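You operate a simulated robot arm through the tools that you are given. There is no shell and no other tool.

You are at the controls of a simulated robot arm. One attempt, no reset.

## Task
Measure the green cover's coat in the stand and sort it.
Fine: metal switch at ALU; GOOD tray if it reads 60 to 110, else REWORK; slide back at LOAD.

The check looks at the end state, three seconds after you hand in, the way a careful person would. Anything else that was tipped, shoved, dropped, spilled or broken makes it a failure. Lids that push on must go on centred and level and be pressed home; caps that screw on are set level and turned clockwise until they are tight.

## Robot
A 6-joint arm with a two-finger parallel gripper, fixed in place. Base frame: the origin is at the foot of the arm, x ahead of it, y to its left, z up. Units: cm, rad, N and s.
Its first joint turns from -2.897 to 2.897 rad. Payload 3.43 kg.
The tool frame sits at the grasp point between the pads (the TCP): z along the fingers, y along the line on which they close. The tips reach 3.4 cm beyond it. The gripper opens to 12.8 cm. The fingers are 2.4 cm wide and 1.2 cm thick; the gripper's body (4.8 by 13 cm) begins 9.6 cm behind the TCP.
Orientation is that of the tool frame in the base frame, as a unit quaternion [x, y, z, w]. With the fingers straight down and closing along the base's y, the tool's x points along the base's -x, its y along +y and its z along -z.

## Interface
- The arm moves only by the tool apply_moves. Its argument "targets" is a list of rows, each a list of 2 entries, a list of its own where there are three numbers: the shift along the tool's x, y, z in cm, then the turn, a rotation vector about the tool's x, y, z in degrees. In form: [[[tx, ty, tz], [ax, ay, az]], ...]. A call has 1 to 20 rows; each row shifts and turns the commanded pose from where the row before left it, along the tool's axes as they then stand. "jaw" is the closure in counts, from 0 (fully open) to 255 (shut), set as the call begins (left out, the last holds). Rows are played at 5 a second. More than 5 cm and 0.15 rad between two rows, or a gripper value outside its range, and nothing of the call is played. Where a pose cannot be reached the arm comes as near as it can. A force on the tool above 50 N (or 10 N above the force at the start of the call, whichever is more), or a blocked arm, ends the call early, and 0.2 s more pass. Each finger travels about 15.3 cm/s and halts on what it meets, pressing with about 34 N; the grip force reading is that of the motor and also rises with nothing between the fingers. The clock runs only during rows and for 0.2 s after the last one: add rows that do not move to give the fingers time. The reply holds the time, the measured pose of the TCP, the force on the tool along the base axes, the opening and the grip force, in the units named above and with some noise, with the torque about the TCP (base axes, N m) and any sound that the robot's microphone picked up.
- Cameras (640 x 400 px; columns grow to the right, rows downward): "scene" is fixed at [40.22, -50.08, 154.88]; the picture's right is [0.95, -0.31, 0.00], its down [-0.20, -0.63, -0.75] and it looks along [0.23, 0.72, -0.66] (base axes); focal length 332 px, centre (320, 200). "wrist" rides on the gripper at [7.6, -1.1, -16] in the tool frame; the picture's right is [0.15, 0.99, 0.00], its down [-0.88, 0.13, -0.46] and it looks along [-0.45, 0.07, 0.89] (tool axes); focal length 234 px, centre (320, 200). There is no depth. A picture from a camera that has moved, and an enlarged one, comes with that camera's place and axes in the base frame and with its lens.
- grab_frame(camera): a new picture of that camera. No time passes.
- inspect(camera, box): a new picture of the part [left, top, right, bottom] of that camera's present view, enlarged. No time passes.
- job_done(): hands the job in; it is judged then, once.

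Nothing tells you positions but the pictures and the camera data. Unless the task says otherwise, let go and move clear before handing in.

The tools are called after "Call:" as name(argument=value, ...) on one line, values as JSON. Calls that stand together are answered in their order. apply_moves: Moves the arm, as the interface text tells. Its arguments: {"type":"object","properties":{"targets":{"type":"array"},"jaw":{"type":"number"}},"required":["targets"]} The other tools are called the same way: grab_frame (camera) takes a picture; inspect (camera, box) takes an enlarged picture of a part of a camera's view; job_done () hands the job in.

At the start:

```text
clock: 0.0
position: [49.47, 29.93, 115.27]
ee_rot: [0.001, 1.0, 0.0, 0.001]
ft_force: [0.8, 0.1, 0.7]
ft_torque: [-0.01, 0.01, 0.01]
width: 12.8
grip_force: 0.1
```

scene: 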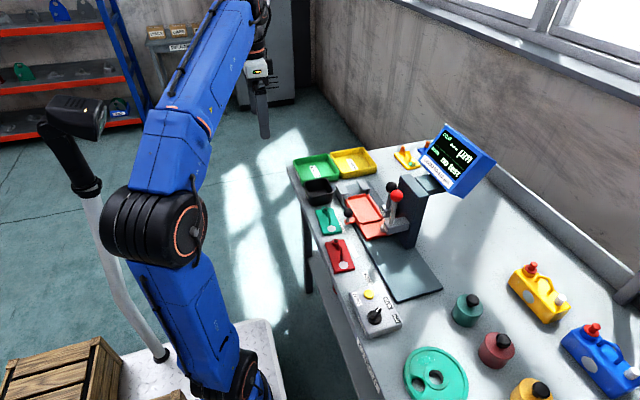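
wrist: 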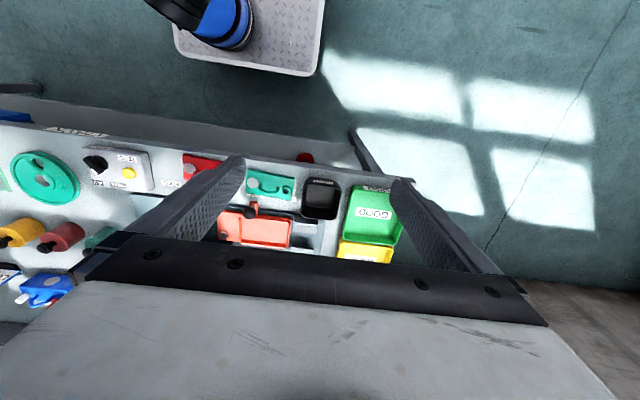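

I see a bench with a coating-thickness stand, a slide with a red fixture, a green cover and a red cover at the bench's front edge, GOOD (green) and REWORK (yellow) trays, and a control box with a knob and yellow button. I'll look closer at each before moving.

Call:
inspect(camera="scene", box=[280, 130, 440, 230])

Call:
inspect(camera="scene", box=[300, 220, 460, 340])

Call:
inspect(camera="scene", box=[380, 110, 520, 210])

Call:
inspect(camera="wrist", box=[60, 120, 420, 280])

```text
4.00 times, centred on (360, 180) of scene
camera zoom: at [40.22, -50.08, 154.88], right [0.95, -0.31, 0.0], down [-0.2, -0.63, -0.75], along [0.23, 0.72, -0.66], focal length 1328 px, centre (160, 280)
```

zoom: 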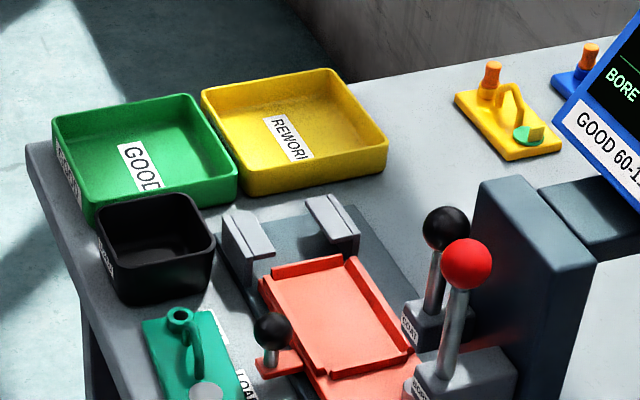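

```text
3.33 times, centred on (380, 280) of scene
camera zoom: at [40.22, -50.08, 154.88], right [0.95, -0.31, 0.0], down [-0.2, -0.63, -0.75], along [0.23, 0.72, -0.66], focal length 1107 px, centre (120, -67)
```

zoom: 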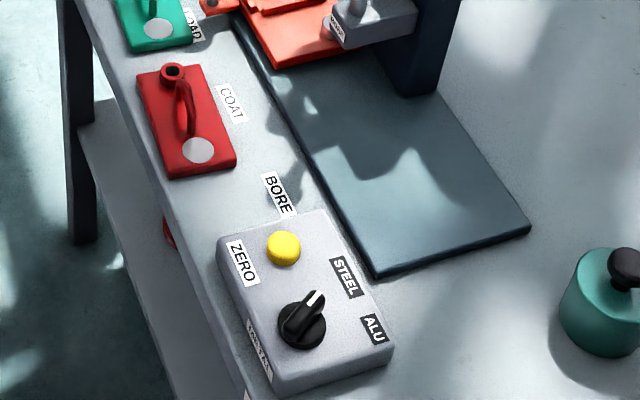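

```text
4.00 times, centred on (450, 160) of scene
camera zoom: at [40.22, -50.08, 154.88], right [0.95, -0.31, 0.0], down [-0.2, -0.63, -0.75], along [0.23, 0.72, -0.66], focal length 1328 px, centre (-200, 360)
```

zoom: 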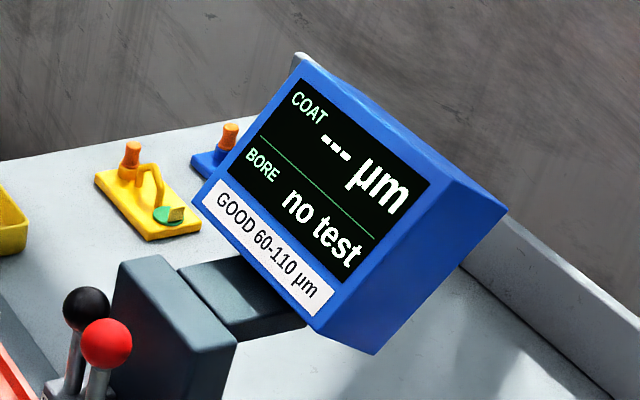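

```text
1.78 times, centred on (240, 200) of wrist
camera zoom: at [41.82, 28.9, 131.34], right [-0.15, 0.99, 0.0], down [0.88, 0.13, 0.46], along [0.45, 0.07, -0.89], focal length 416 px, centre (462, 200)
```

zoom: 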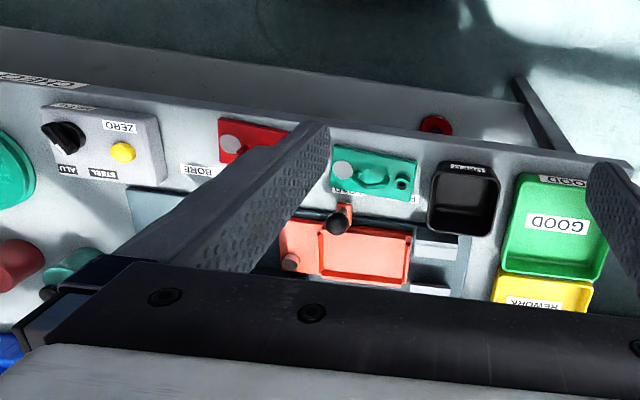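

The knob seems to be at neither label exactly, and the slide has stations LOAD / COAT / BORE. I'll zoom in further on labels, covers and levers.

Call:
inspect(camera="scene", box=[310, 170, 390, 250])

Call:
inspect(camera="scene", box=[370, 180, 430, 250])

Call:
inspect(camera="scene", box=[340, 270, 420, 350])

Call:
inspect(camera="wrist", box=[200, 160, 320, 260])

Call:
inspect(camera="wrist", box=[70, 130, 200, 210])

Call:
inspect(camera="wrist", box=[290, 160, 420, 270])

```text
5.00 times, centred on (350, 210) of scene
camera zoom: at [40.22, -50.08, 154.88], right [0.95, -0.31, 0.0], down [-0.2, -0.63, -0.75], along [0.23, 0.72, -0.66], focal length 1660 px, centre (170, 150)
```

zoom: 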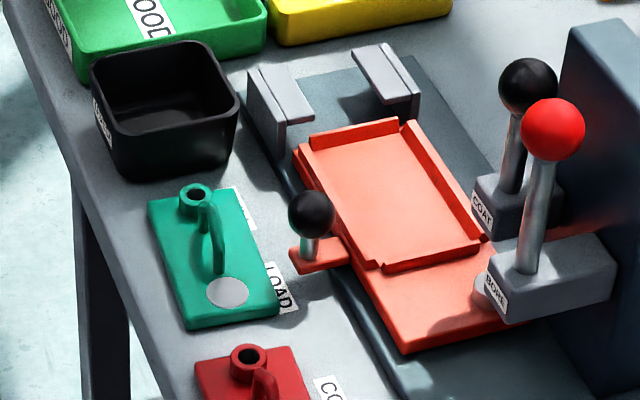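

```text
5.71 times, centred on (400, 215) of scene
camera zoom: at [40.22, -50.08, 154.88], right [0.95, -0.31, 0.0], down [-0.2, -0.63, -0.75], along [0.23, 0.72, -0.66], focal length 1897 px, centre (-137, 114)
```

zoom: 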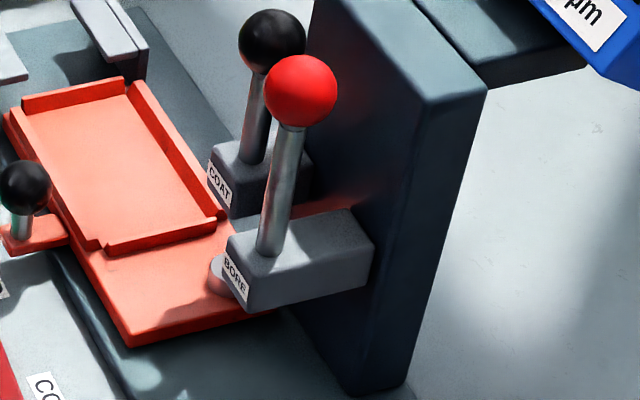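

```text
5.00 times, centred on (380, 310) of scene
camera zoom: at [40.22, -50.08, 154.88], right [0.95, -0.31, 0.0], down [-0.2, -0.63, -0.75], along [0.23, 0.72, -0.66], focal length 1660 px, centre (20, -350)
```

zoom: 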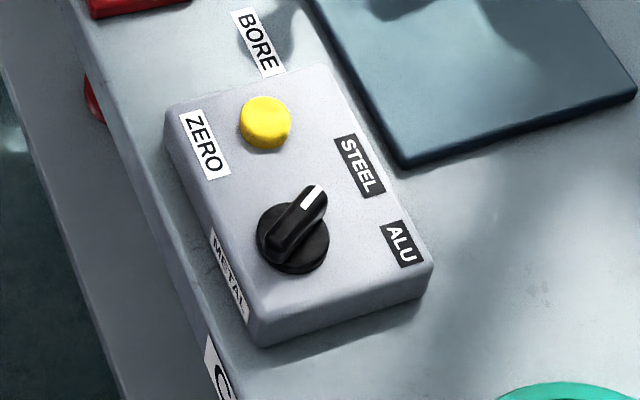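

```text
4.00 times, centred on (260, 210) of wrist
camera zoom: at [41.82, 28.9, 131.34], right [-0.15, 0.99, 0.0], down [0.88, 0.13, 0.46], along [0.45, 0.07, -0.89], focal length 937 px, centre (560, 160)
```

zoom: 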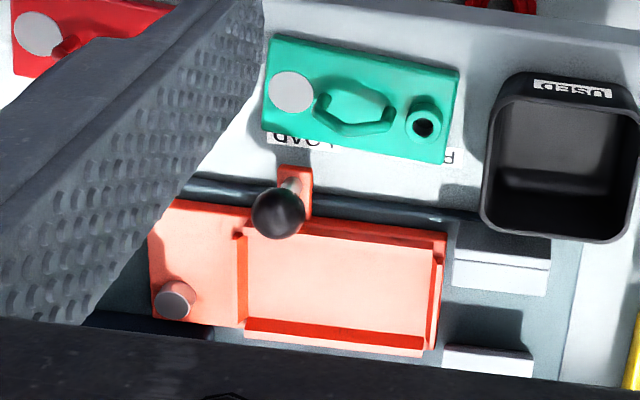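

```text
4.92 times, centred on (135, 170) of wrist
camera zoom: at [41.82, 28.9, 131.34], right [-0.15, 0.99, 0.0], down [0.88, 0.13, 0.46], along [0.45, 0.07, -0.89], focal length 1153 px, centre (1231, 348)
```

zoom: 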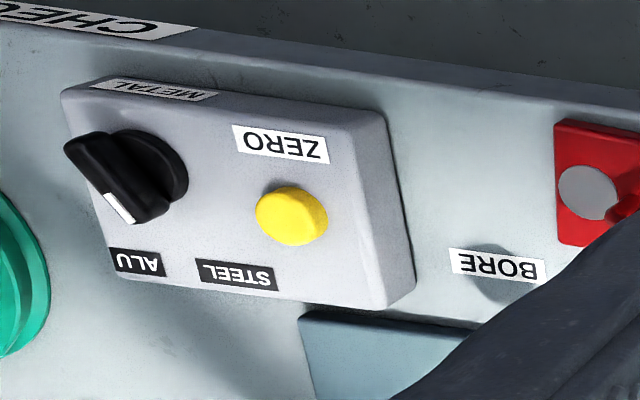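

```text
3.64 times, centred on (355, 215) of wrist
camera zoom: at [41.82, 28.9, 131.34], right [-0.15, 0.99, 0.0], down [0.88, 0.13, 0.46], along [0.45, 0.07, -0.89], focal length 852 px, centre (193, 146)
```

zoom: 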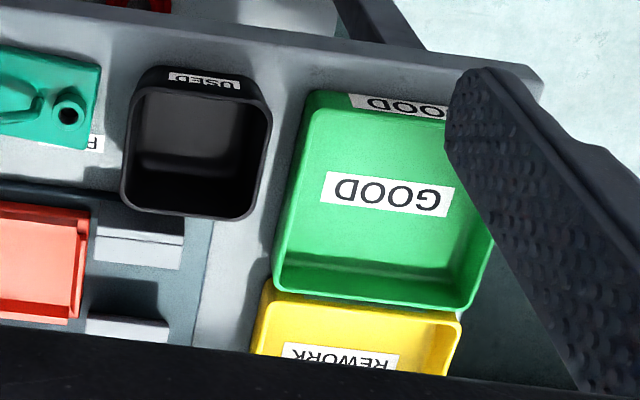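

Bench top is at about z≈79.5, green cover's top around (65, 17, 81), with stand's slide behind it. I'll move the wrist camera over the stand to look at it more closely.

Call:
apply_moves(targets=[[[-1.0, -3.6, 0], [0, 0, 0]], [[-1.0, -3.6, 0], [0, 0, 0]], [[-1.0, -3.6, 0], [0, 0, 0]], [[-1.0, -3.6, 0], [0, 0, 0]], [[-1.0, -3.6, 0], [0, 0, 0]]])

```text
clock: 1.2
position: [54.23, 12.05, 115.47]
ee_rot: [0.001, 1.0, 0.0, 0.001]
ft_force: [-0.1, 0.0, -0.4]
ft_torque: [-0.02, -0.01, -0.02]
width: 12.8
grip_force: 0.0
```

Call:
grab_frame(camera="wrist")

Call:
inspect(camera="wrist", box=[230, 120, 410, 240])

Call:
grab_frame(camera="scene")

```text
taken
camera wrist: at [46.65, 10.97, 131.44], right [-0.15, 0.99, 0.0], down [0.88, 0.13, 0.46], along [0.45, 0.07, -0.89], focal length 234 px, centre (320, 200)
```

wrist: 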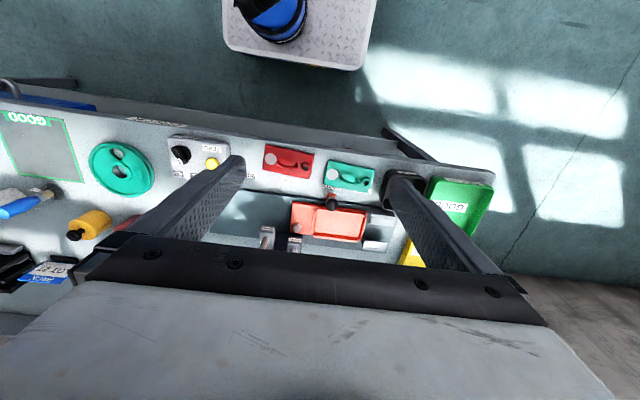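

```text
3.33 times, centred on (320, 180) of wrist
camera zoom: at [46.65, 10.97, 131.44], right [-0.15, 0.99, 0.0], down [0.88, 0.13, 0.46], along [0.45, 0.07, -0.89], focal length 781 px, centre (320, 267)
```

zoom: 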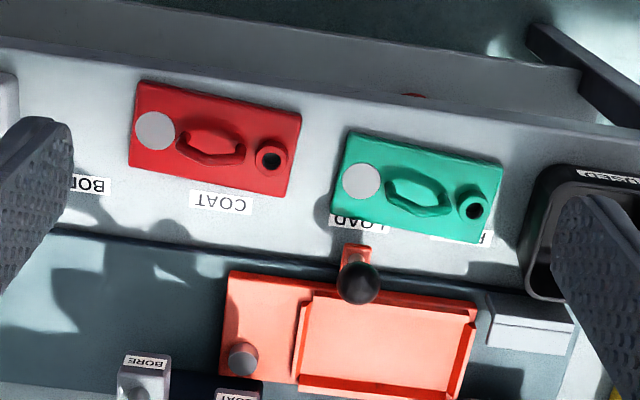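

```text
taken
```

scene: 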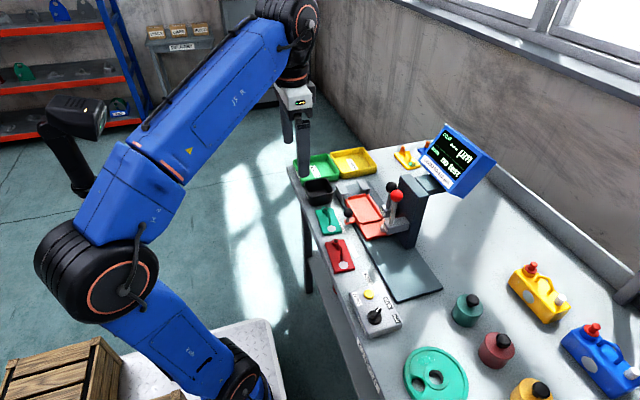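

The stand's slide handle sits at LOAD (y≈17), COAT label at y≈7, BORE at y≈-2. I'll lower the camera to see the tray, disc and levers better.

Call:
apply_moves(targets=[[[-2.6, 0, 3.8], [0, 0, 0]], [[-2.6, 0, 3.8], [0, 0, 0]], [[-2.6, 0, 3.8], [0, 0, 0]]])

```text
clock: 2.0
position: [62.25, 11.79, 103.87]
ee_rot: [0.001, 1.0, 0.0, 0.003]
ft_force: [-0.6, 0.4, 0.1]
ft_torque: [0.0, -0.04, 0.04]
width: 12.8
grip_force: 0.1
```

Call:
grab_frame(camera="wrist")

Call:
inspect(camera="wrist", box=[200, 120, 420, 250])

Call:
inspect(camera="scene", box=[310, 170, 410, 240])

```text
taken
camera wrist: at [54.64, 10.67, 119.86], right [-0.15, 0.99, 0.0], down [0.88, 0.13, 0.46], along [0.45, 0.07, -0.89], focal length 234 px, centre (320, 200)
```

wrist: 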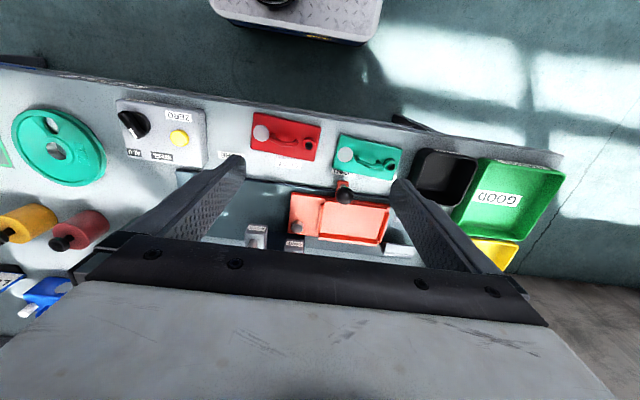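

```text
2.91 times, centred on (310, 185) of wrist
camera zoom: at [54.64, 10.67, 119.86], right [-0.15, 0.99, 0.0], down [0.88, 0.13, 0.46], along [0.45, 0.07, -0.89], focal length 681 px, centre (349, 244)
```

zoom: 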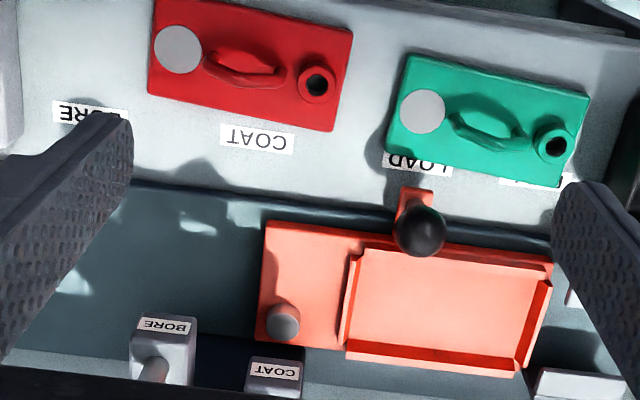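

```text
5.71 times, centred on (360, 205) of scene
camera zoom: at [40.22, -50.08, 154.88], right [0.95, -0.31, 0.0], down [-0.2, -0.63, -0.75], along [0.23, 0.72, -0.66], focal length 1897 px, centre (91, 171)
```

zoom: 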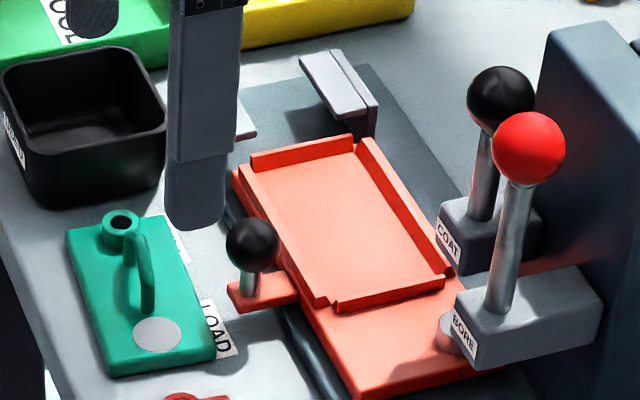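

The slide shows a reference disc at about (79.3, 10.1), directly in line with the COAT head when the slide is at LOAD. I'll tilt the gripper to look forward under the COAT and BORE heads.

Call:
apply_moves(targets=[[[1.0, -0.5, 0], [0, -8, 0]], [[1.0, -0.5, 0], [0, -8, 0]], [[1.0, -0.5, 0], [0, -8, 0]], [[1.0, -0.5, 0], [0, -8, 0]], [[1.0, -0.5, 0], [0, -8, 0]], [[1, -0.5, 0], [0, -8, 0]]])

```text
clock: 3.4
position: [56.83, 8.92, 101.94]
ee_rot: [0.001, 0.912, -0.001, 0.409]
ft_force: [-0.6, -0.5, -1.7]
ft_torque: [0.01, -0.03, 0.03]
width: 12.81
grip_force: 0.0
```

Call:
grab_frame(camera="wrist")

Call:
inspect(camera="wrist", box=[220, 120, 420, 245])

```text
taken
camera wrist: at [39.79, 7.94, 106.89], right [-0.1, 0.99, -0.11], down [0.25, 0.13, 0.96], along [0.96, 0.07, -0.26], focal length 234 px, centre (320, 200)
```

wrist: 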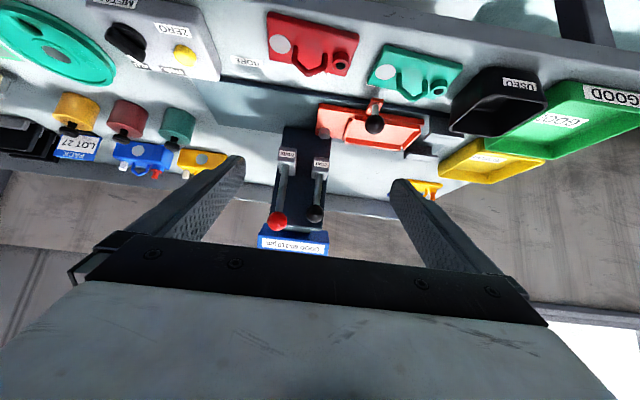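

```text
3.20 times, centred on (320, 182) of wrist
camera zoom: at [39.79, 7.94, 106.89], right [-0.1, 0.99, -0.11], down [0.25, 0.13, 0.96], along [0.96, 0.07, -0.26], focal length 749 px, centre (320, 256)
```

zoom: 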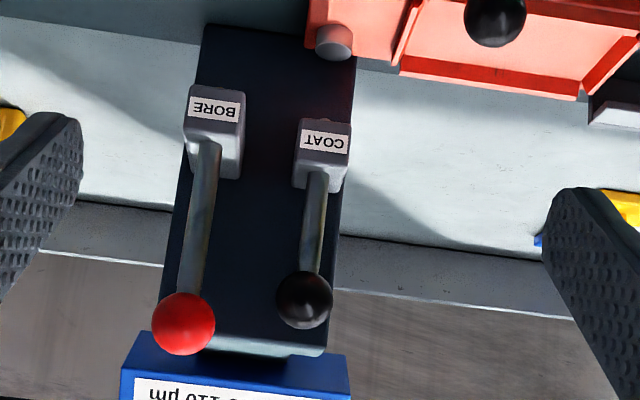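

The COAT and BORE levers stand upright on the pillar, and the disc lines up with the COAT head. I'll go lower to see under the heads.

Call:
apply_moves(targets=[[[2.7, 0, 2.4], [0, 0, 0]], [[2.7, 0, 2.4], [0, 0, 0]], [[2.7, 0, 2.4], [0, 0, 0]]])

Call:
grab_frame(camera="wrist")

Call:
inspect(camera="wrist", box=[240, 130, 400, 240])

```text
clock: 4.2
position: [56.78, 8.86, 90.98]
ee_rot: [0.001, 0.913, -0.001, 0.408]
ft_force: [0.1, 0.2, -0.2]
ft_torque: [-0.02, -0.02, 0.0]
width: 12.81
grip_force: 0.0
```

```text
taken
camera wrist: at [39.83, 7.81, 95.87], right [-0.1, 0.99, -0.11], down [0.25, 0.13, 0.96], along [0.96, 0.07, -0.26], focal length 234 px, centre (320, 200)
```

wrist: 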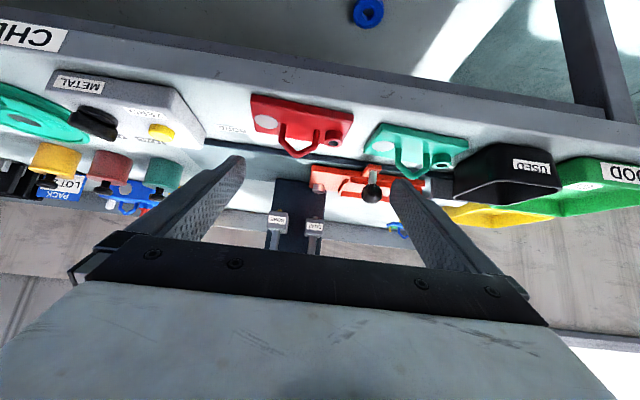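

```text
3.64 times, centred on (320, 185) of wrist
camera zoom: at [39.83, 7.81, 95.87], right [-0.1, 0.99, -0.11], down [0.25, 0.13, 0.96], along [0.96, 0.07, -0.26], focal length 852 px, centre (320, 254)
```

zoom: 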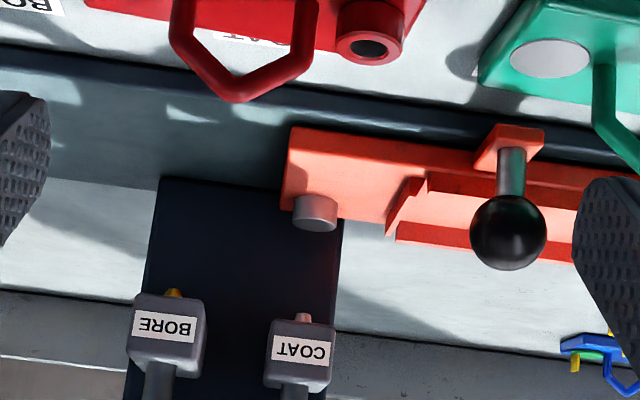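

The COAT probe tip is at y≈10.2 directly above the reference disc, so the slide at LOAD is the zero position; the BORE plug is at y≈3.9. Next I'll straighten the tool and look down at the gauge box to read the knob position.

Call:
apply_moves(targets=[[[-2.5, 0, -2.2], [0, 0, 0]], [[-2.5, 0, -2.2], [0, 0, 0]], [[-2.5, 0, -2.2], [0, 0, 0]], [[0, -3.5, 0], [0, 8.03, 0]], [[0, -3.5, 0], [0, 8.03, 0]], [[0, -3.5, 0], [0, 8.03, 0]], [[0, -3.5, 0], [0, 8.03, 0]], [[0, -3.5, 0], [0, 8.03, 0]], [[0, -3.5, 0], [0, 8.03, 0]]])

Call:
grab_frame(camera="wrist")

```text
clock: 6.2
position: [56.81, -12.21, 100.93]
ee_rot: [0.0, 1.0, 0.0, 0.0]
ft_force: [-0.5, -1.1, -0.3]
ft_torque: [0.01, -0.07, 0.0]
width: 12.78
grip_force: 0.0
```

```text
taken
camera wrist: at [49.2, -13.23, 117.0], right [-0.15, 0.99, 0.0], down [0.88, 0.13, 0.45], along [0.45, 0.07, -0.89], focal length 234 px, centre (320, 200)
```

wrist: 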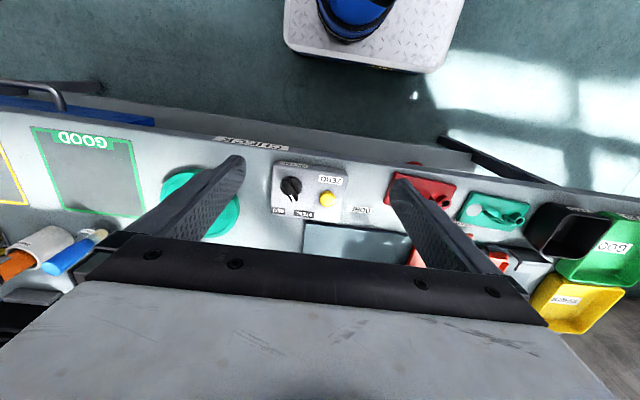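

Call:
inspect(camera="wrist", box=[260, 150, 360, 225])

Call:
inspect(camera="wrist", box=[180, 120, 320, 180])

Call:
inspect(camera="wrist", box=[0, 100, 180, 260])

```text
5.33 times, centred on (310, 188) of wrist
camera zoom: at [49.2, -13.23, 117.0], right [-0.15, 0.99, 0.0], down [0.88, 0.13, 0.45], along [0.45, 0.07, -0.89], focal length 1249 px, centre (373, 267)
```

zoom: 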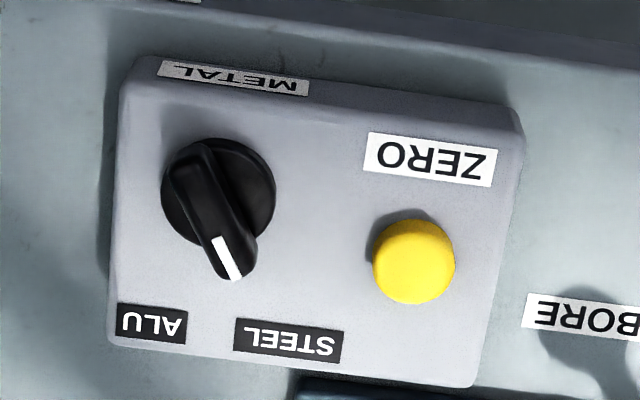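

```text
4.57 times, centred on (250, 150) of wrist
camera zoom: at [49.2, -13.23, 117.0], right [-0.15, 0.99, 0.0], down [0.88, 0.13, 0.45], along [0.45, 0.07, -0.89], focal length 1070 px, centre (640, 429)
```

zoom: 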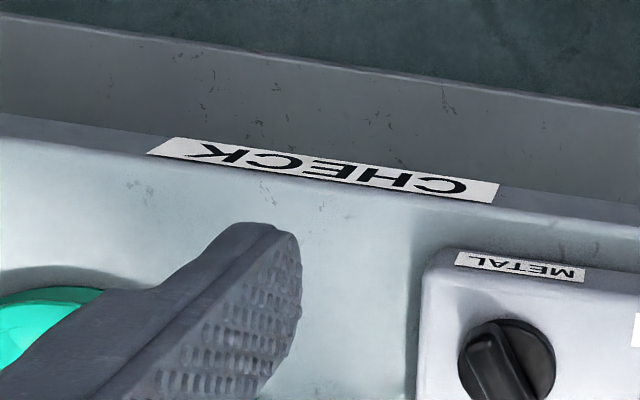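

```text
2.50 times, centred on (90, 180) of wrist
camera zoom: at [49.2, -13.23, 117.0], right [-0.15, 0.99, 0.0], down [0.88, 0.13, 0.45], along [0.45, 0.07, -0.89], focal length 585 px, centre (895, 250)
```

zoom: 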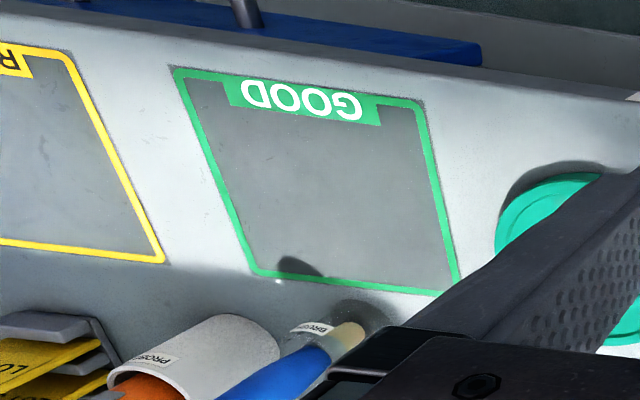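

The knob is at about (64.9, -15.6) and its pointer is at STEEL (about +30°), with ALU about 60° clockwise. I'll position the gripper above the knob, turned to straddle its bar.

Call:
apply_moves(targets=[[[-2.7, -1.13, 2.3], [0, 0, 0]], [[-2.7, -1.13, 2.3], [0, 0, 0]], [[-2.7, -1.13, 2.3], [0, 0, 0]], [[0, 0, 0], [0, 0, -7.5]], [[0, 0, 0], [0, 0, -7.5]], [[0, 0, 0], [0, 0, -7.5]], [[0, 0, 0], [0, 0, -7.5]]], jaw=150)

Call:
grab_frame(camera="wrist")

Call:
inspect(camera="wrist", box=[260, 140, 380, 230])

```text
clock: 7.8
position: [64.86, -15.43, 94.25]
ee_rot: [-0.259, 0.966, 0.0, -0.001]
ft_force: [-0.1, 1.0, -1.5]
ft_torque: [0.0, 0.03, 0.01]
width: 5.28
grip_force: 0.1
```

```text
taken
camera wrist: at [58.87, -20.13, 110.25], right [-0.62, 0.78, 0.0], down [0.7, 0.55, 0.46], along [0.36, 0.28, -0.89], focal length 234 px, centre (320, 200)
```

wrist: 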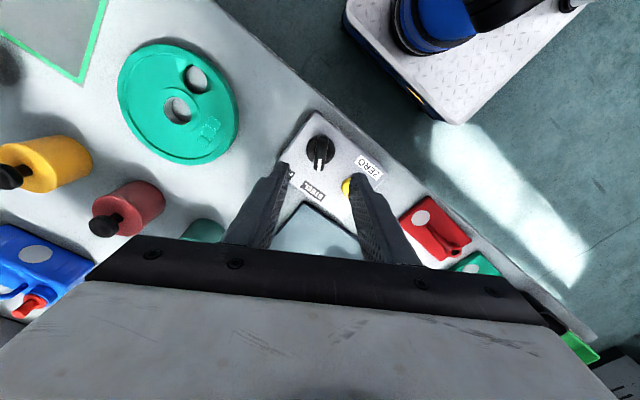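

```text
4.44 times, centred on (320, 185) of wrist
camera zoom: at [58.87, -20.13, 110.25], right [-0.62, 0.78, 0.0], down [0.7, 0.55, 0.46], along [0.36, 0.28, -0.89], focal length 1041 px, centre (320, 267)
```

zoom: 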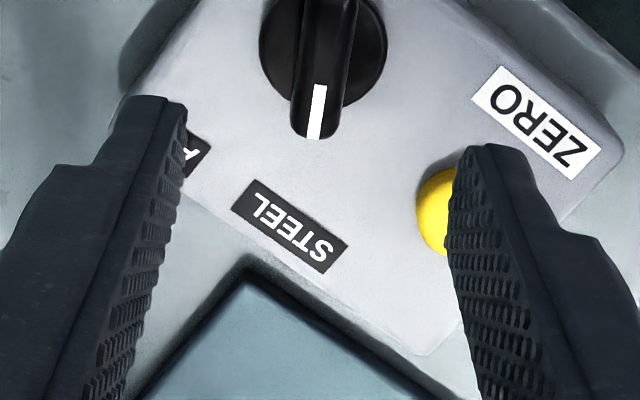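

Call:
inspect(camera="wrist", box=[290, 130, 350, 180])

```text
8.00 times, centred on (320, 155) of wrist
camera zoom: at [58.87, -20.13, 110.25], right [-0.62, 0.78, 0.0], down [0.7, 0.55, 0.46], along [0.36, 0.28, -0.89], focal length 1873 px, centre (320, 560)
```

zoom: 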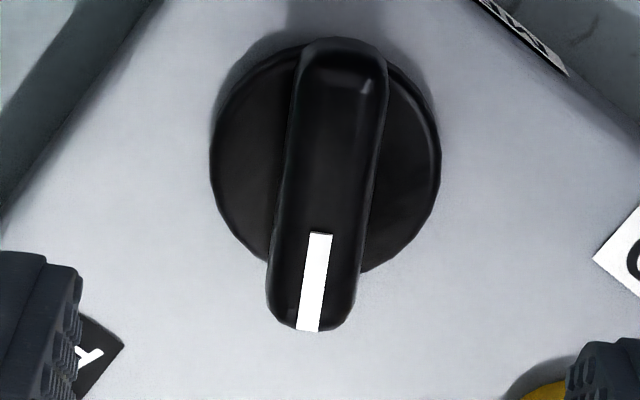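

The gripper is aligned with the knob bar; the knob axis is 0.35 cm off along tool x. I'll correct, descend over the bar and then grip it.

Call:
apply_moves(targets=[[[0.35, 0.07, 0], [0, 0, 0]], [[0, 0, 3.5], [0, 0, 0]], [[0, 0, 3.5], [0, 0, 0]], [[0, 0, 0], [0, 0, 0]]])

Call:
grab_frame(camera="wrist")

Call:
inspect(camera="wrist", box=[260, 140, 380, 230])

Call:
inspect(camera="scene", box=[340, 270, 420, 340])

```text
clock: 8.8
position: [64.53, -15.47, 87.05]
ee_rot: [-0.258, 0.966, 0.0, -0.001]
ft_force: [0.5, 0.2, 0.2]
ft_torque: [0.05, -0.01, 0.02]
width: 5.27
grip_force: 0.0
```

```text
taken
camera wrist: at [58.55, -20.24, 103.02], right [-0.62, 0.78, 0.0], down [0.7, 0.55, 0.45], along [0.36, 0.28, -0.89], focal length 234 px, centre (320, 200)
```

wrist: 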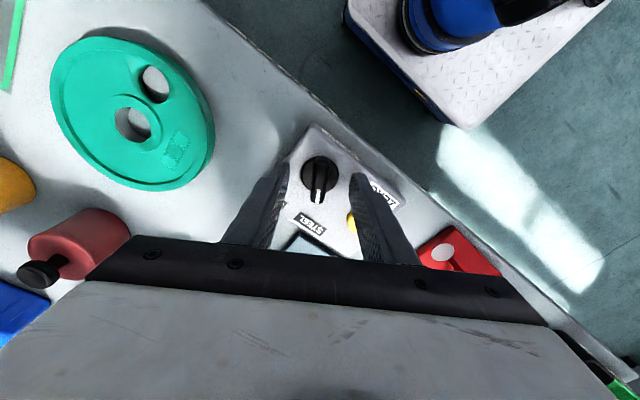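

```text
4.44 times, centred on (320, 185) of wrist
camera zoom: at [58.55, -20.24, 103.02], right [-0.62, 0.78, 0.0], down [0.7, 0.55, 0.45], along [0.36, 0.28, -0.89], focal length 1041 px, centre (320, 267)
```

zoom: 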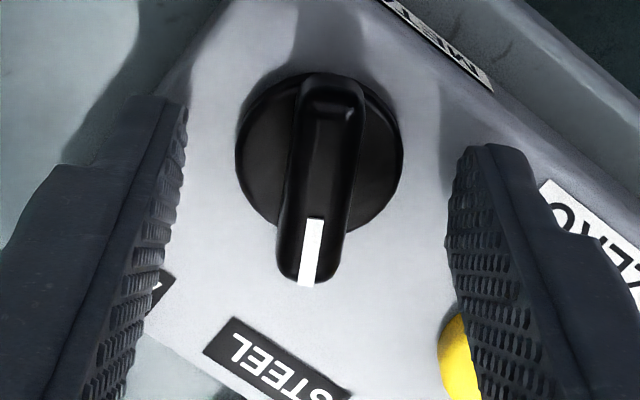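

```text
5.71 times, centred on (380, 305) of scene
camera zoom: at [40.22, -50.08, 154.88], right [0.95, -0.31, 0.0], down [-0.2, -0.63, -0.75], along [0.23, 0.72, -0.66], focal length 1897 px, centre (-23, -400)
```

zoom: 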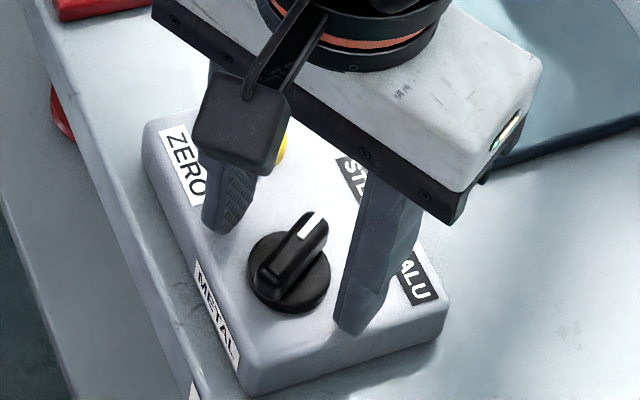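

Fingers straddle the knob bar, centred on the knob axis. I'll close on it now.

Call:
apply_moves(targets=[[[0, 0, 0.2], [0, 0, 0]], [[0, 0, 0], [0, 0, 0]], [[0, 0, 0], [0, 0, 0]]], jaw=240)

Call:
inspect(camera="wrist", box=[260, 140, 380, 230])

Call:
inspect(camera="scene", box=[340, 270, 420, 340])

```text
clock: 9.6
position: [64.52, -15.61, 86.91]
ee_rot: [-0.258, 0.966, -0.001, 0.001]
ft_force: [9.1, -0.5, 24.8]
ft_torque: [-0.12, -0.02, 0.04]
width: 3.11
grip_force: 44.9
```

```text
4.44 times, centred on (320, 185) of wrist
camera zoom: at [58.51, -20.25, 103.0], right [-0.62, 0.78, 0.0], down [0.7, 0.55, 0.46], along [0.36, 0.28, -0.89], focal length 1041 px, centre (320, 267)
```

zoom: 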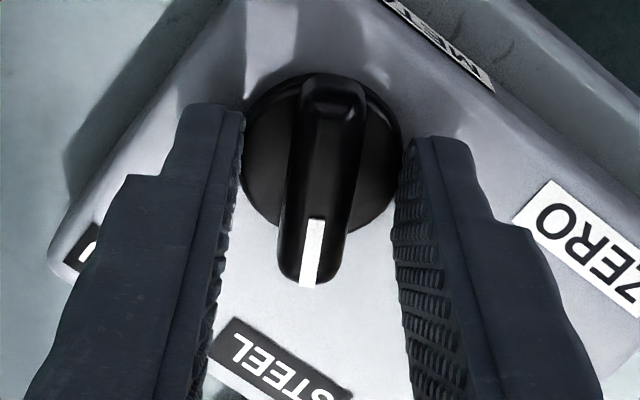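

```text
5.71 times, centred on (380, 305) of scene
camera zoom: at [40.22, -50.08, 154.88], right [0.95, -0.31, 0.0], down [-0.2, -0.63, -0.75], along [0.23, 0.72, -0.66], focal length 1897 px, centre (-23, -400)
```

zoom: 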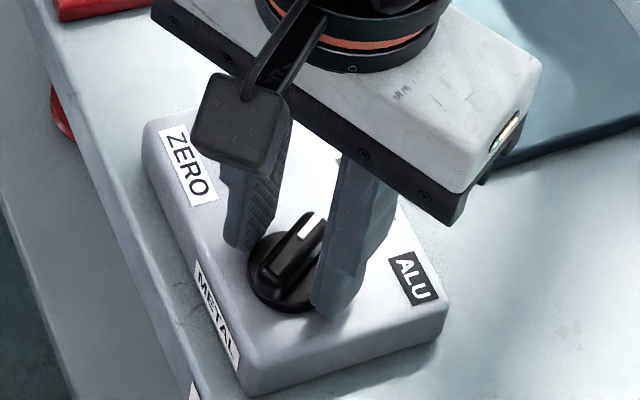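

The fingers closed on the knob's round skirt (3.1 cm), touching the box top — too low. I'll open, rise about 1 cm and grip the bar itself.

Call:
apply_moves(targets=[[[0, 0, 0], [0, 0, 0]], [[0, 0, 0], [0, 0, 0]], [[0, 0, -1.0], [0, 0, 0]], [[0, 0, 0], [0, 0, 0]]], jaw=165)

Call:
apply_moves(targets=[[[0, 0, 0], [0, 0, 0]], [[0, 0, 0], [0, 0, 0]], [[0, 0, 0], [0, 0, 0]]], jaw=240)

Call:
inspect(camera="wrist", box=[260, 140, 380, 230])

Call:
inspect(camera="scene", box=[340, 270, 420, 340])

```text
clock: 10.6
position: [64.5, -15.57, 87.89]
ee_rot: [-0.258, 0.966, 0.0, 0.0]
ft_force: [-0.6, 0.3, 0.5]
ft_torque: [0.03, -0.04, 0.01]
width: 4.5
grip_force: 0.0
```

```text
clock: 11.4
position: [64.53, -15.59, 87.93]
ee_rot: [-0.258, 0.966, 0.0, -0.001]
ft_force: [-4.5, 5.8, -0.7]
ft_torque: [0.27, -0.13, -0.01]
width: 1.27
grip_force: 45.3
```

```text
4.44 times, centred on (320, 185) of wrist
camera zoom: at [58.51, -20.3, 103.89], right [-0.62, 0.78, 0.0], down [0.7, 0.55, 0.45], along [0.36, 0.28, -0.89], focal length 1041 px, centre (320, 267)
```

zoom: 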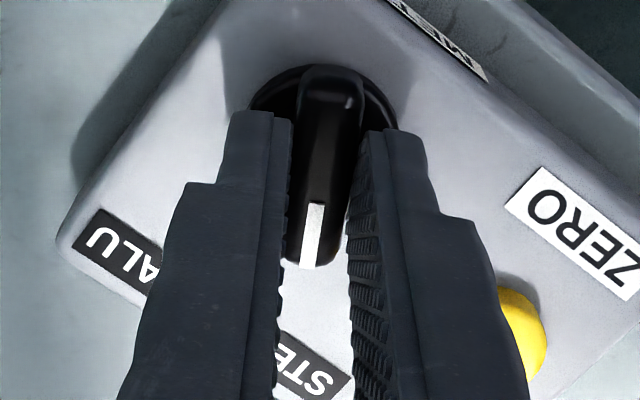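

```text
5.71 times, centred on (380, 305) of scene
camera zoom: at [40.22, -50.08, 154.88], right [0.95, -0.31, 0.0], down [-0.2, -0.63, -0.75], along [0.23, 0.72, -0.66], focal length 1897 px, centre (-23, -400)
```

zoom: 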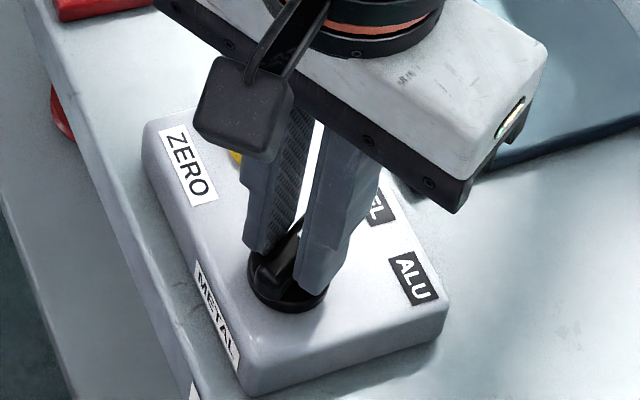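

Gripped the bar (1.27 cm). Now I'll turn it clockwise (seen from above) by about 60° to ALU.

Call:
apply_moves(targets=[[[0, 0, 0], [0, 0, 7.5]], [[0, 0, 0], [0, 0, 7.5]], [[0, 0, 0], [0, 0, 7.5]], [[0, 0, 0], [0, 0, 7.5]]])

Call:
inspect(camera="wrist", box=[260, 140, 380, 230])

```text
clock: 12.4
position: [64.56, -15.64, 88.01]
ee_rot: [0.002, 1.0, 0.0, -0.002]
ft_force: [-14.4, -3.1, -28.6]
ft_torque: [-0.1, 0.31, -0.01]
width: 1.28
grip_force: 45.1
```

```text
4.44 times, centred on (320, 185) of wrist
camera zoom: at [56.98, -16.63, 103.92], right [-0.14, 0.99, 0.0], down [0.88, 0.13, 0.45], along [0.45, 0.07, -0.89], focal length 1041 px, centre (320, 267)
```

zoom: 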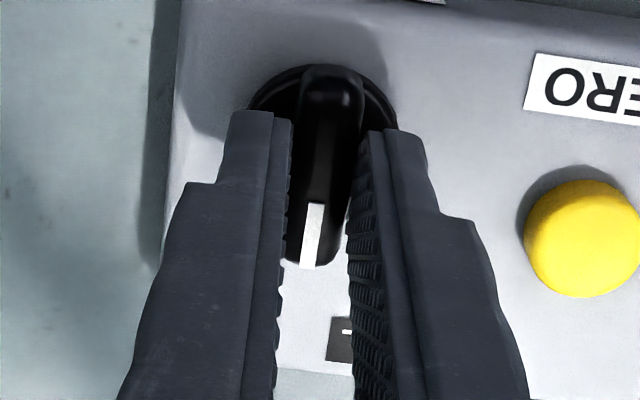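

The knob follows the gripper; halfway there. Continuing the turn to ALU.

Call:
apply_moves(targets=[[[0, 0, 0.05], [0, 0, 7.5]], [[0, 0, 0.0], [0, 0, 7.5]], [[0, 0, 0], [0, 0, 7.5]], [[0, 0, 0], [0, 0, 7.5]], [[0, 0, 0], [0, 0, 0]]])

Call:
inspect(camera="wrist", box=[260, 140, 380, 230])

Call:
inspect(camera="scene", box=[340, 270, 420, 340])

```text
clock: 13.6
position: [64.53, -15.55, 88.0]
ee_rot: [0.26, 0.965, -0.001, 0.0]
ft_force: [-20.9, -4.5, -28.3]
ft_torque: [-0.07, 0.74, 0.07]
width: 1.27
grip_force: 44.4
```

```text
4.44 times, centred on (320, 185) of wrist
camera zoom: at [57.43, -12.7, 103.94], right [0.37, 0.93, 0.0], down [0.83, -0.33, 0.45], along [0.42, -0.17, -0.89], focal length 1041 px, centre (320, 267)
```

zoom: 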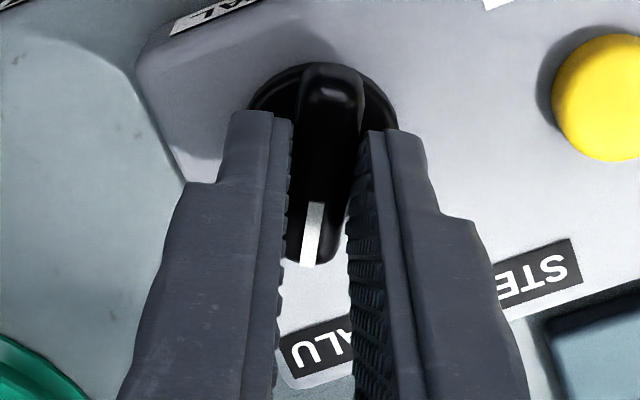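

```text
5.71 times, centred on (380, 305) of scene
camera zoom: at [40.22, -50.08, 154.88], right [0.95, -0.31, 0.0], down [-0.2, -0.63, -0.75], along [0.23, 0.72, -0.66], focal length 1897 px, centre (-23, -400)
```

zoom: 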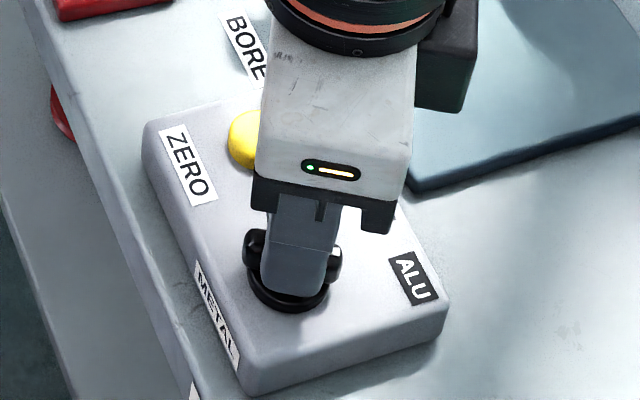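

The pointer now lines up with ALU. I'll release and check that it stays.

Call:
apply_moves(targets=[[[0, 0, 0], [0, 0, 0]], [[0, 0, 0], [0, 0, 0]], [[0, 0, -2.5], [0, 0, 0]], [[0, 0, -4], [0, 0, 0]], [[0, 0, 0], [0, 0, 0]]], jaw=150)

Call:
inspect(camera="wrist", box=[260, 120, 380, 210])

Call:
inspect(camera="scene", box=[340, 270, 420, 340])

```text
clock: 14.8
position: [64.63, -15.49, 94.62]
ee_rot: [0.26, 0.966, 0.0, -0.001]
ft_force: [-0.4, 0.4, -0.4]
ft_torque: [0.01, -0.01, 0.01]
width: 5.26
grip_force: 0.0
```

```text
4.44 times, centred on (320, 165) of wrist
camera zoom: at [57.48, -12.61, 110.64], right [0.37, 0.93, 0.0], down [0.83, -0.33, 0.45], along [0.42, -0.17, -0.89], focal length 1041 px, centre (320, 356)
```

zoom: 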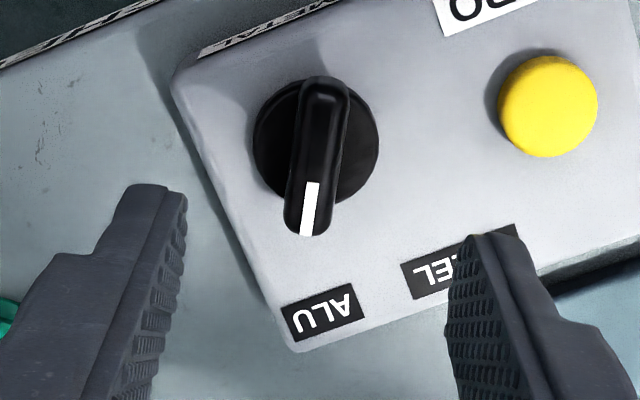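

```text
5.71 times, centred on (380, 305) of scene
camera zoom: at [40.22, -50.08, 154.88], right [0.95, -0.31, 0.0], down [-0.2, -0.63, -0.75], along [0.23, 0.72, -0.66], focal length 1897 px, centre (-23, -400)
```

zoom: 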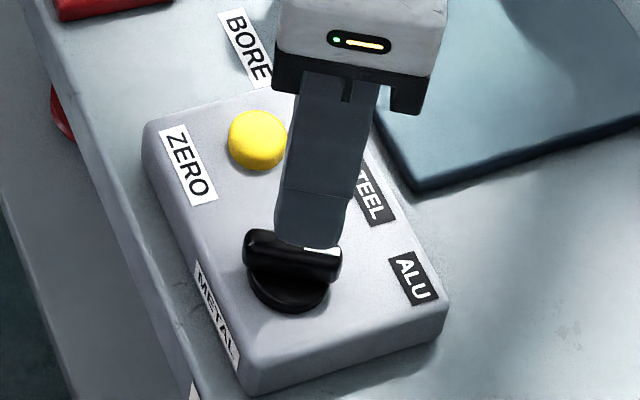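

The knob reads ALU. Next, the COAT lever: I'll look at its construction and the display before touching it.

Call:
inspect(camera="scene", box=[375, 175, 435, 240])

Call:
inspect(camera="scene", box=[410, 120, 500, 210])

Call:
inspect(camera="scene", box=[310, 170, 390, 240])

```text
6.15 times, centred on (405, 208) of scene
camera zoom: at [40.22, -50.08, 154.88], right [0.95, -0.31, 0.0], down [-0.2, -0.63, -0.75], along [0.23, 0.72, -0.66], focal length 2043 px, centre (-203, 154)
```

zoom: 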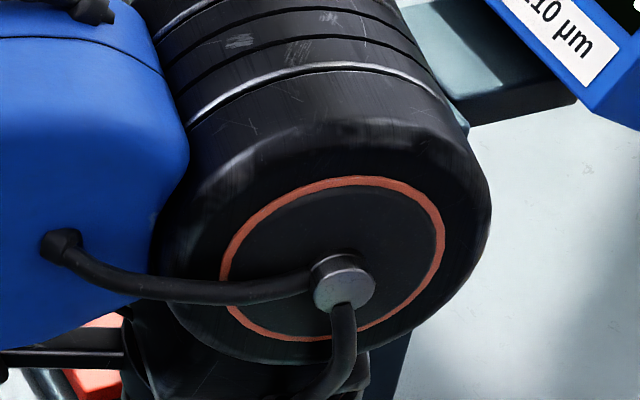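

```text
4.44 times, centred on (455, 165) of scene
camera zoom: at [40.22, -50.08, 154.88], right [0.95, -0.31, 0.0], down [-0.2, -0.63, -0.75], along [0.23, 0.72, -0.66], focal length 1475 px, centre (-280, 356)
```

zoom: 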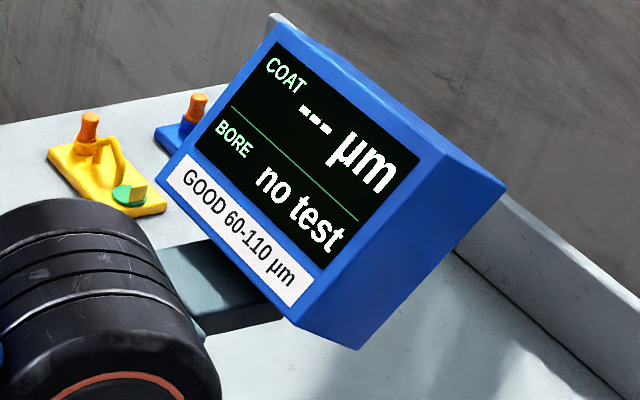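

```text
5.71 times, centred on (350, 205) of scene
camera zoom: at [40.22, -50.08, 154.88], right [0.95, -0.31, 0.0], down [-0.2, -0.63, -0.75], along [0.23, 0.72, -0.66], focal length 1897 px, centre (149, 171)
```

zoom: 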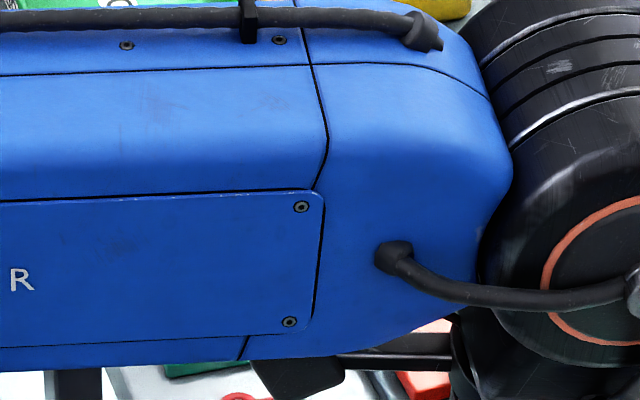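

Call:
apply_moves(targets=[[[0, 0, -4.5], [0, 0, -7.5]], [[0, 0, 0], [0, 0, -7.5]], [[0, 0, 0], [0, 0, -7.5]], [[0, 0, 0], [0, 0, -7.5]], [[3.5, 0, -1.5], [0, 0, 0]], [[3.5, 0, -1.5], [0, 0, 0]], [[0, 4, 0], [0, -8, 0]], [[0, 4, 0], [0, -8, 0]], [[0, 4, 0], [0, -8, 0]], [[0, 4, 0], [0, -8, 0]], [[0, 4, 0], [0, -8, 0]], [[0, 4, 0], [0, -8, 0]]])

Call:
grab_frame(camera="wrist")

Call:
inspect(camera="wrist", box=[265, 140, 345, 230])

Call:
inspect(camera="scene", box=[375, 175, 435, 240])

```text
clock: 17.4
position: [57.99, 7.66, 101.83]
ee_rot: [0.013, 0.913, -0.006, 0.408]
ft_force: [-4.4, 5.1, 1.3]
ft_torque: [-0.42, -0.28, -0.46]
width: 5.29
grip_force: 0.1
```

```text
taken
camera wrist: at [41.03, 6.93, 106.8], right [-0.07, 0.99, -0.11], down [0.25, 0.12, 0.96], along [0.96, 0.04, -0.26], focal length 234 px, centre (320, 200)
```

wrist: 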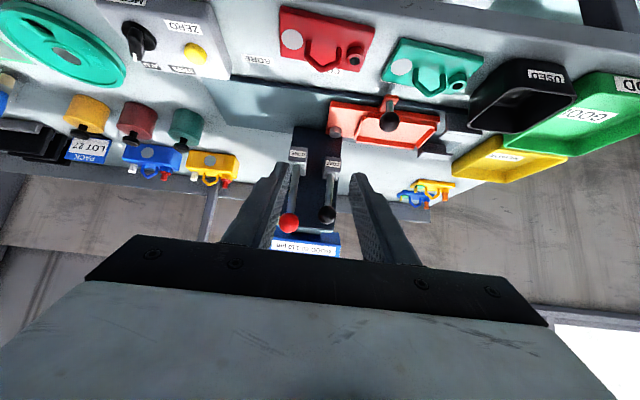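

```text
4.44 times, centred on (305, 185) of wrist
camera zoom: at [41.03, 6.93, 106.8], right [-0.07, 0.99, -0.11], down [0.25, 0.12, 0.96], along [0.96, 0.04, -0.26], focal length 1041 px, centre (387, 267)
```

zoom: 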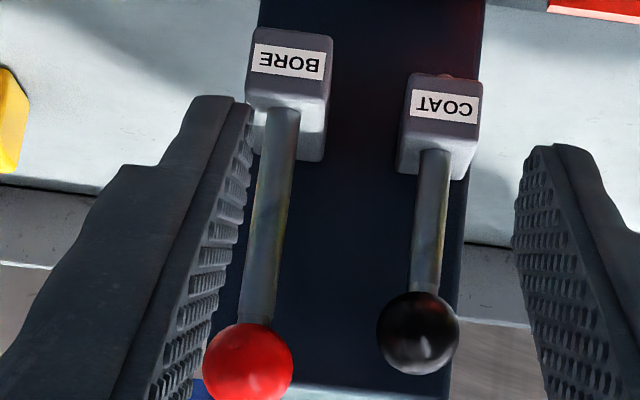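

```text
6.15 times, centred on (405, 208) of scene
camera zoom: at [40.22, -50.08, 154.88], right [0.95, -0.31, 0.0], down [-0.2, -0.63, -0.75], along [0.23, 0.72, -0.66], focal length 2043 px, centre (-203, 154)
```

zoom: 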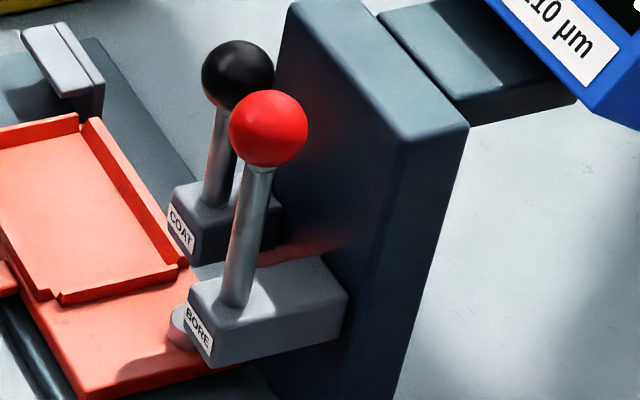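

Both levers stand on small heads in front of the pillar; the black COAT ball is at about (80.1, 10.1, 98.6). I'll straighten, rise and approach above it to get a precise fix.

Call:
apply_moves(targets=[[[0, 0.4, 0], [0, 8.03, 0]], [[0, 0.4, 0], [0, 8.03, 0]], [[0, 0.4, 0], [0, 8.03, 0]], [[0, 0.4, 0], [0, 8.03, 0]], [[0, 0.4, 0], [0, 8.03, 0]], [[0, 0.4, 0], [0, 8.03, 0]], [[-2.8, 0, -2.6], [0, 0, 0]], [[-2.8, 0, -2.6], [0, 0, 0]], [[-2.8, 0, -2.6], [0, 0, 0]], [[-2.8, 0, -1.2], [0, 0, 0]], [[-2.8, 0, 0], [0, 0, 0]], [[0, 0, 0], [0, 0, 0]]])

Call:
grab_frame(camera="wrist")

Call:
inspect(camera="wrist", box=[260, 150, 380, 240])

```text
clock: 20.0
position: [71.84, 10.96, 110.89]
ee_rot: [0.001, 1.0, 0.0, -0.002]
ft_force: [0.3, -0.5, -1.5]
ft_torque: [0.0, -0.06, 0.0]
width: 5.25
grip_force: 0.0
```

```text
taken
camera wrist: at [64.24, 9.8, 126.91], right [-0.14, 0.99, 0.0], down [0.88, 0.13, 0.45], along [0.45, 0.07, -0.89], focal length 234 px, centre (320, 200)
```

wrist: 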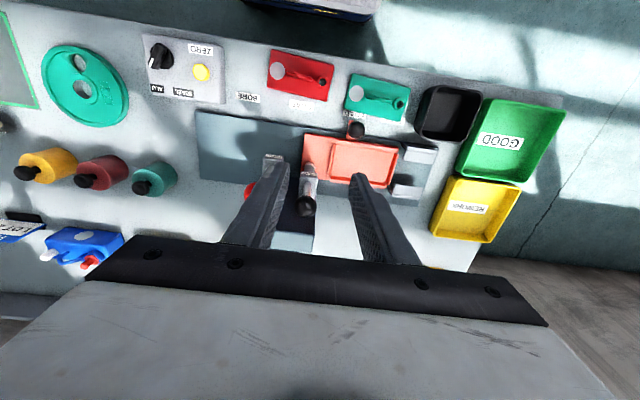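

```text
4.44 times, centred on (320, 195) of wrist
camera zoom: at [64.24, 9.8, 126.91], right [-0.14, 0.99, 0.0], down [0.88, 0.13, 0.45], along [0.45, 0.07, -0.89], focal length 1041 px, centre (320, 222)
```

zoom: 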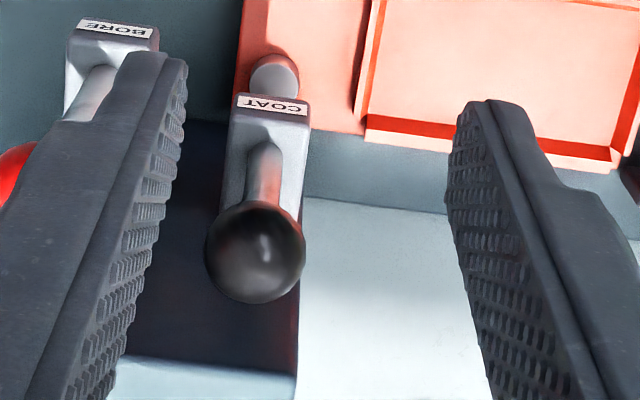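

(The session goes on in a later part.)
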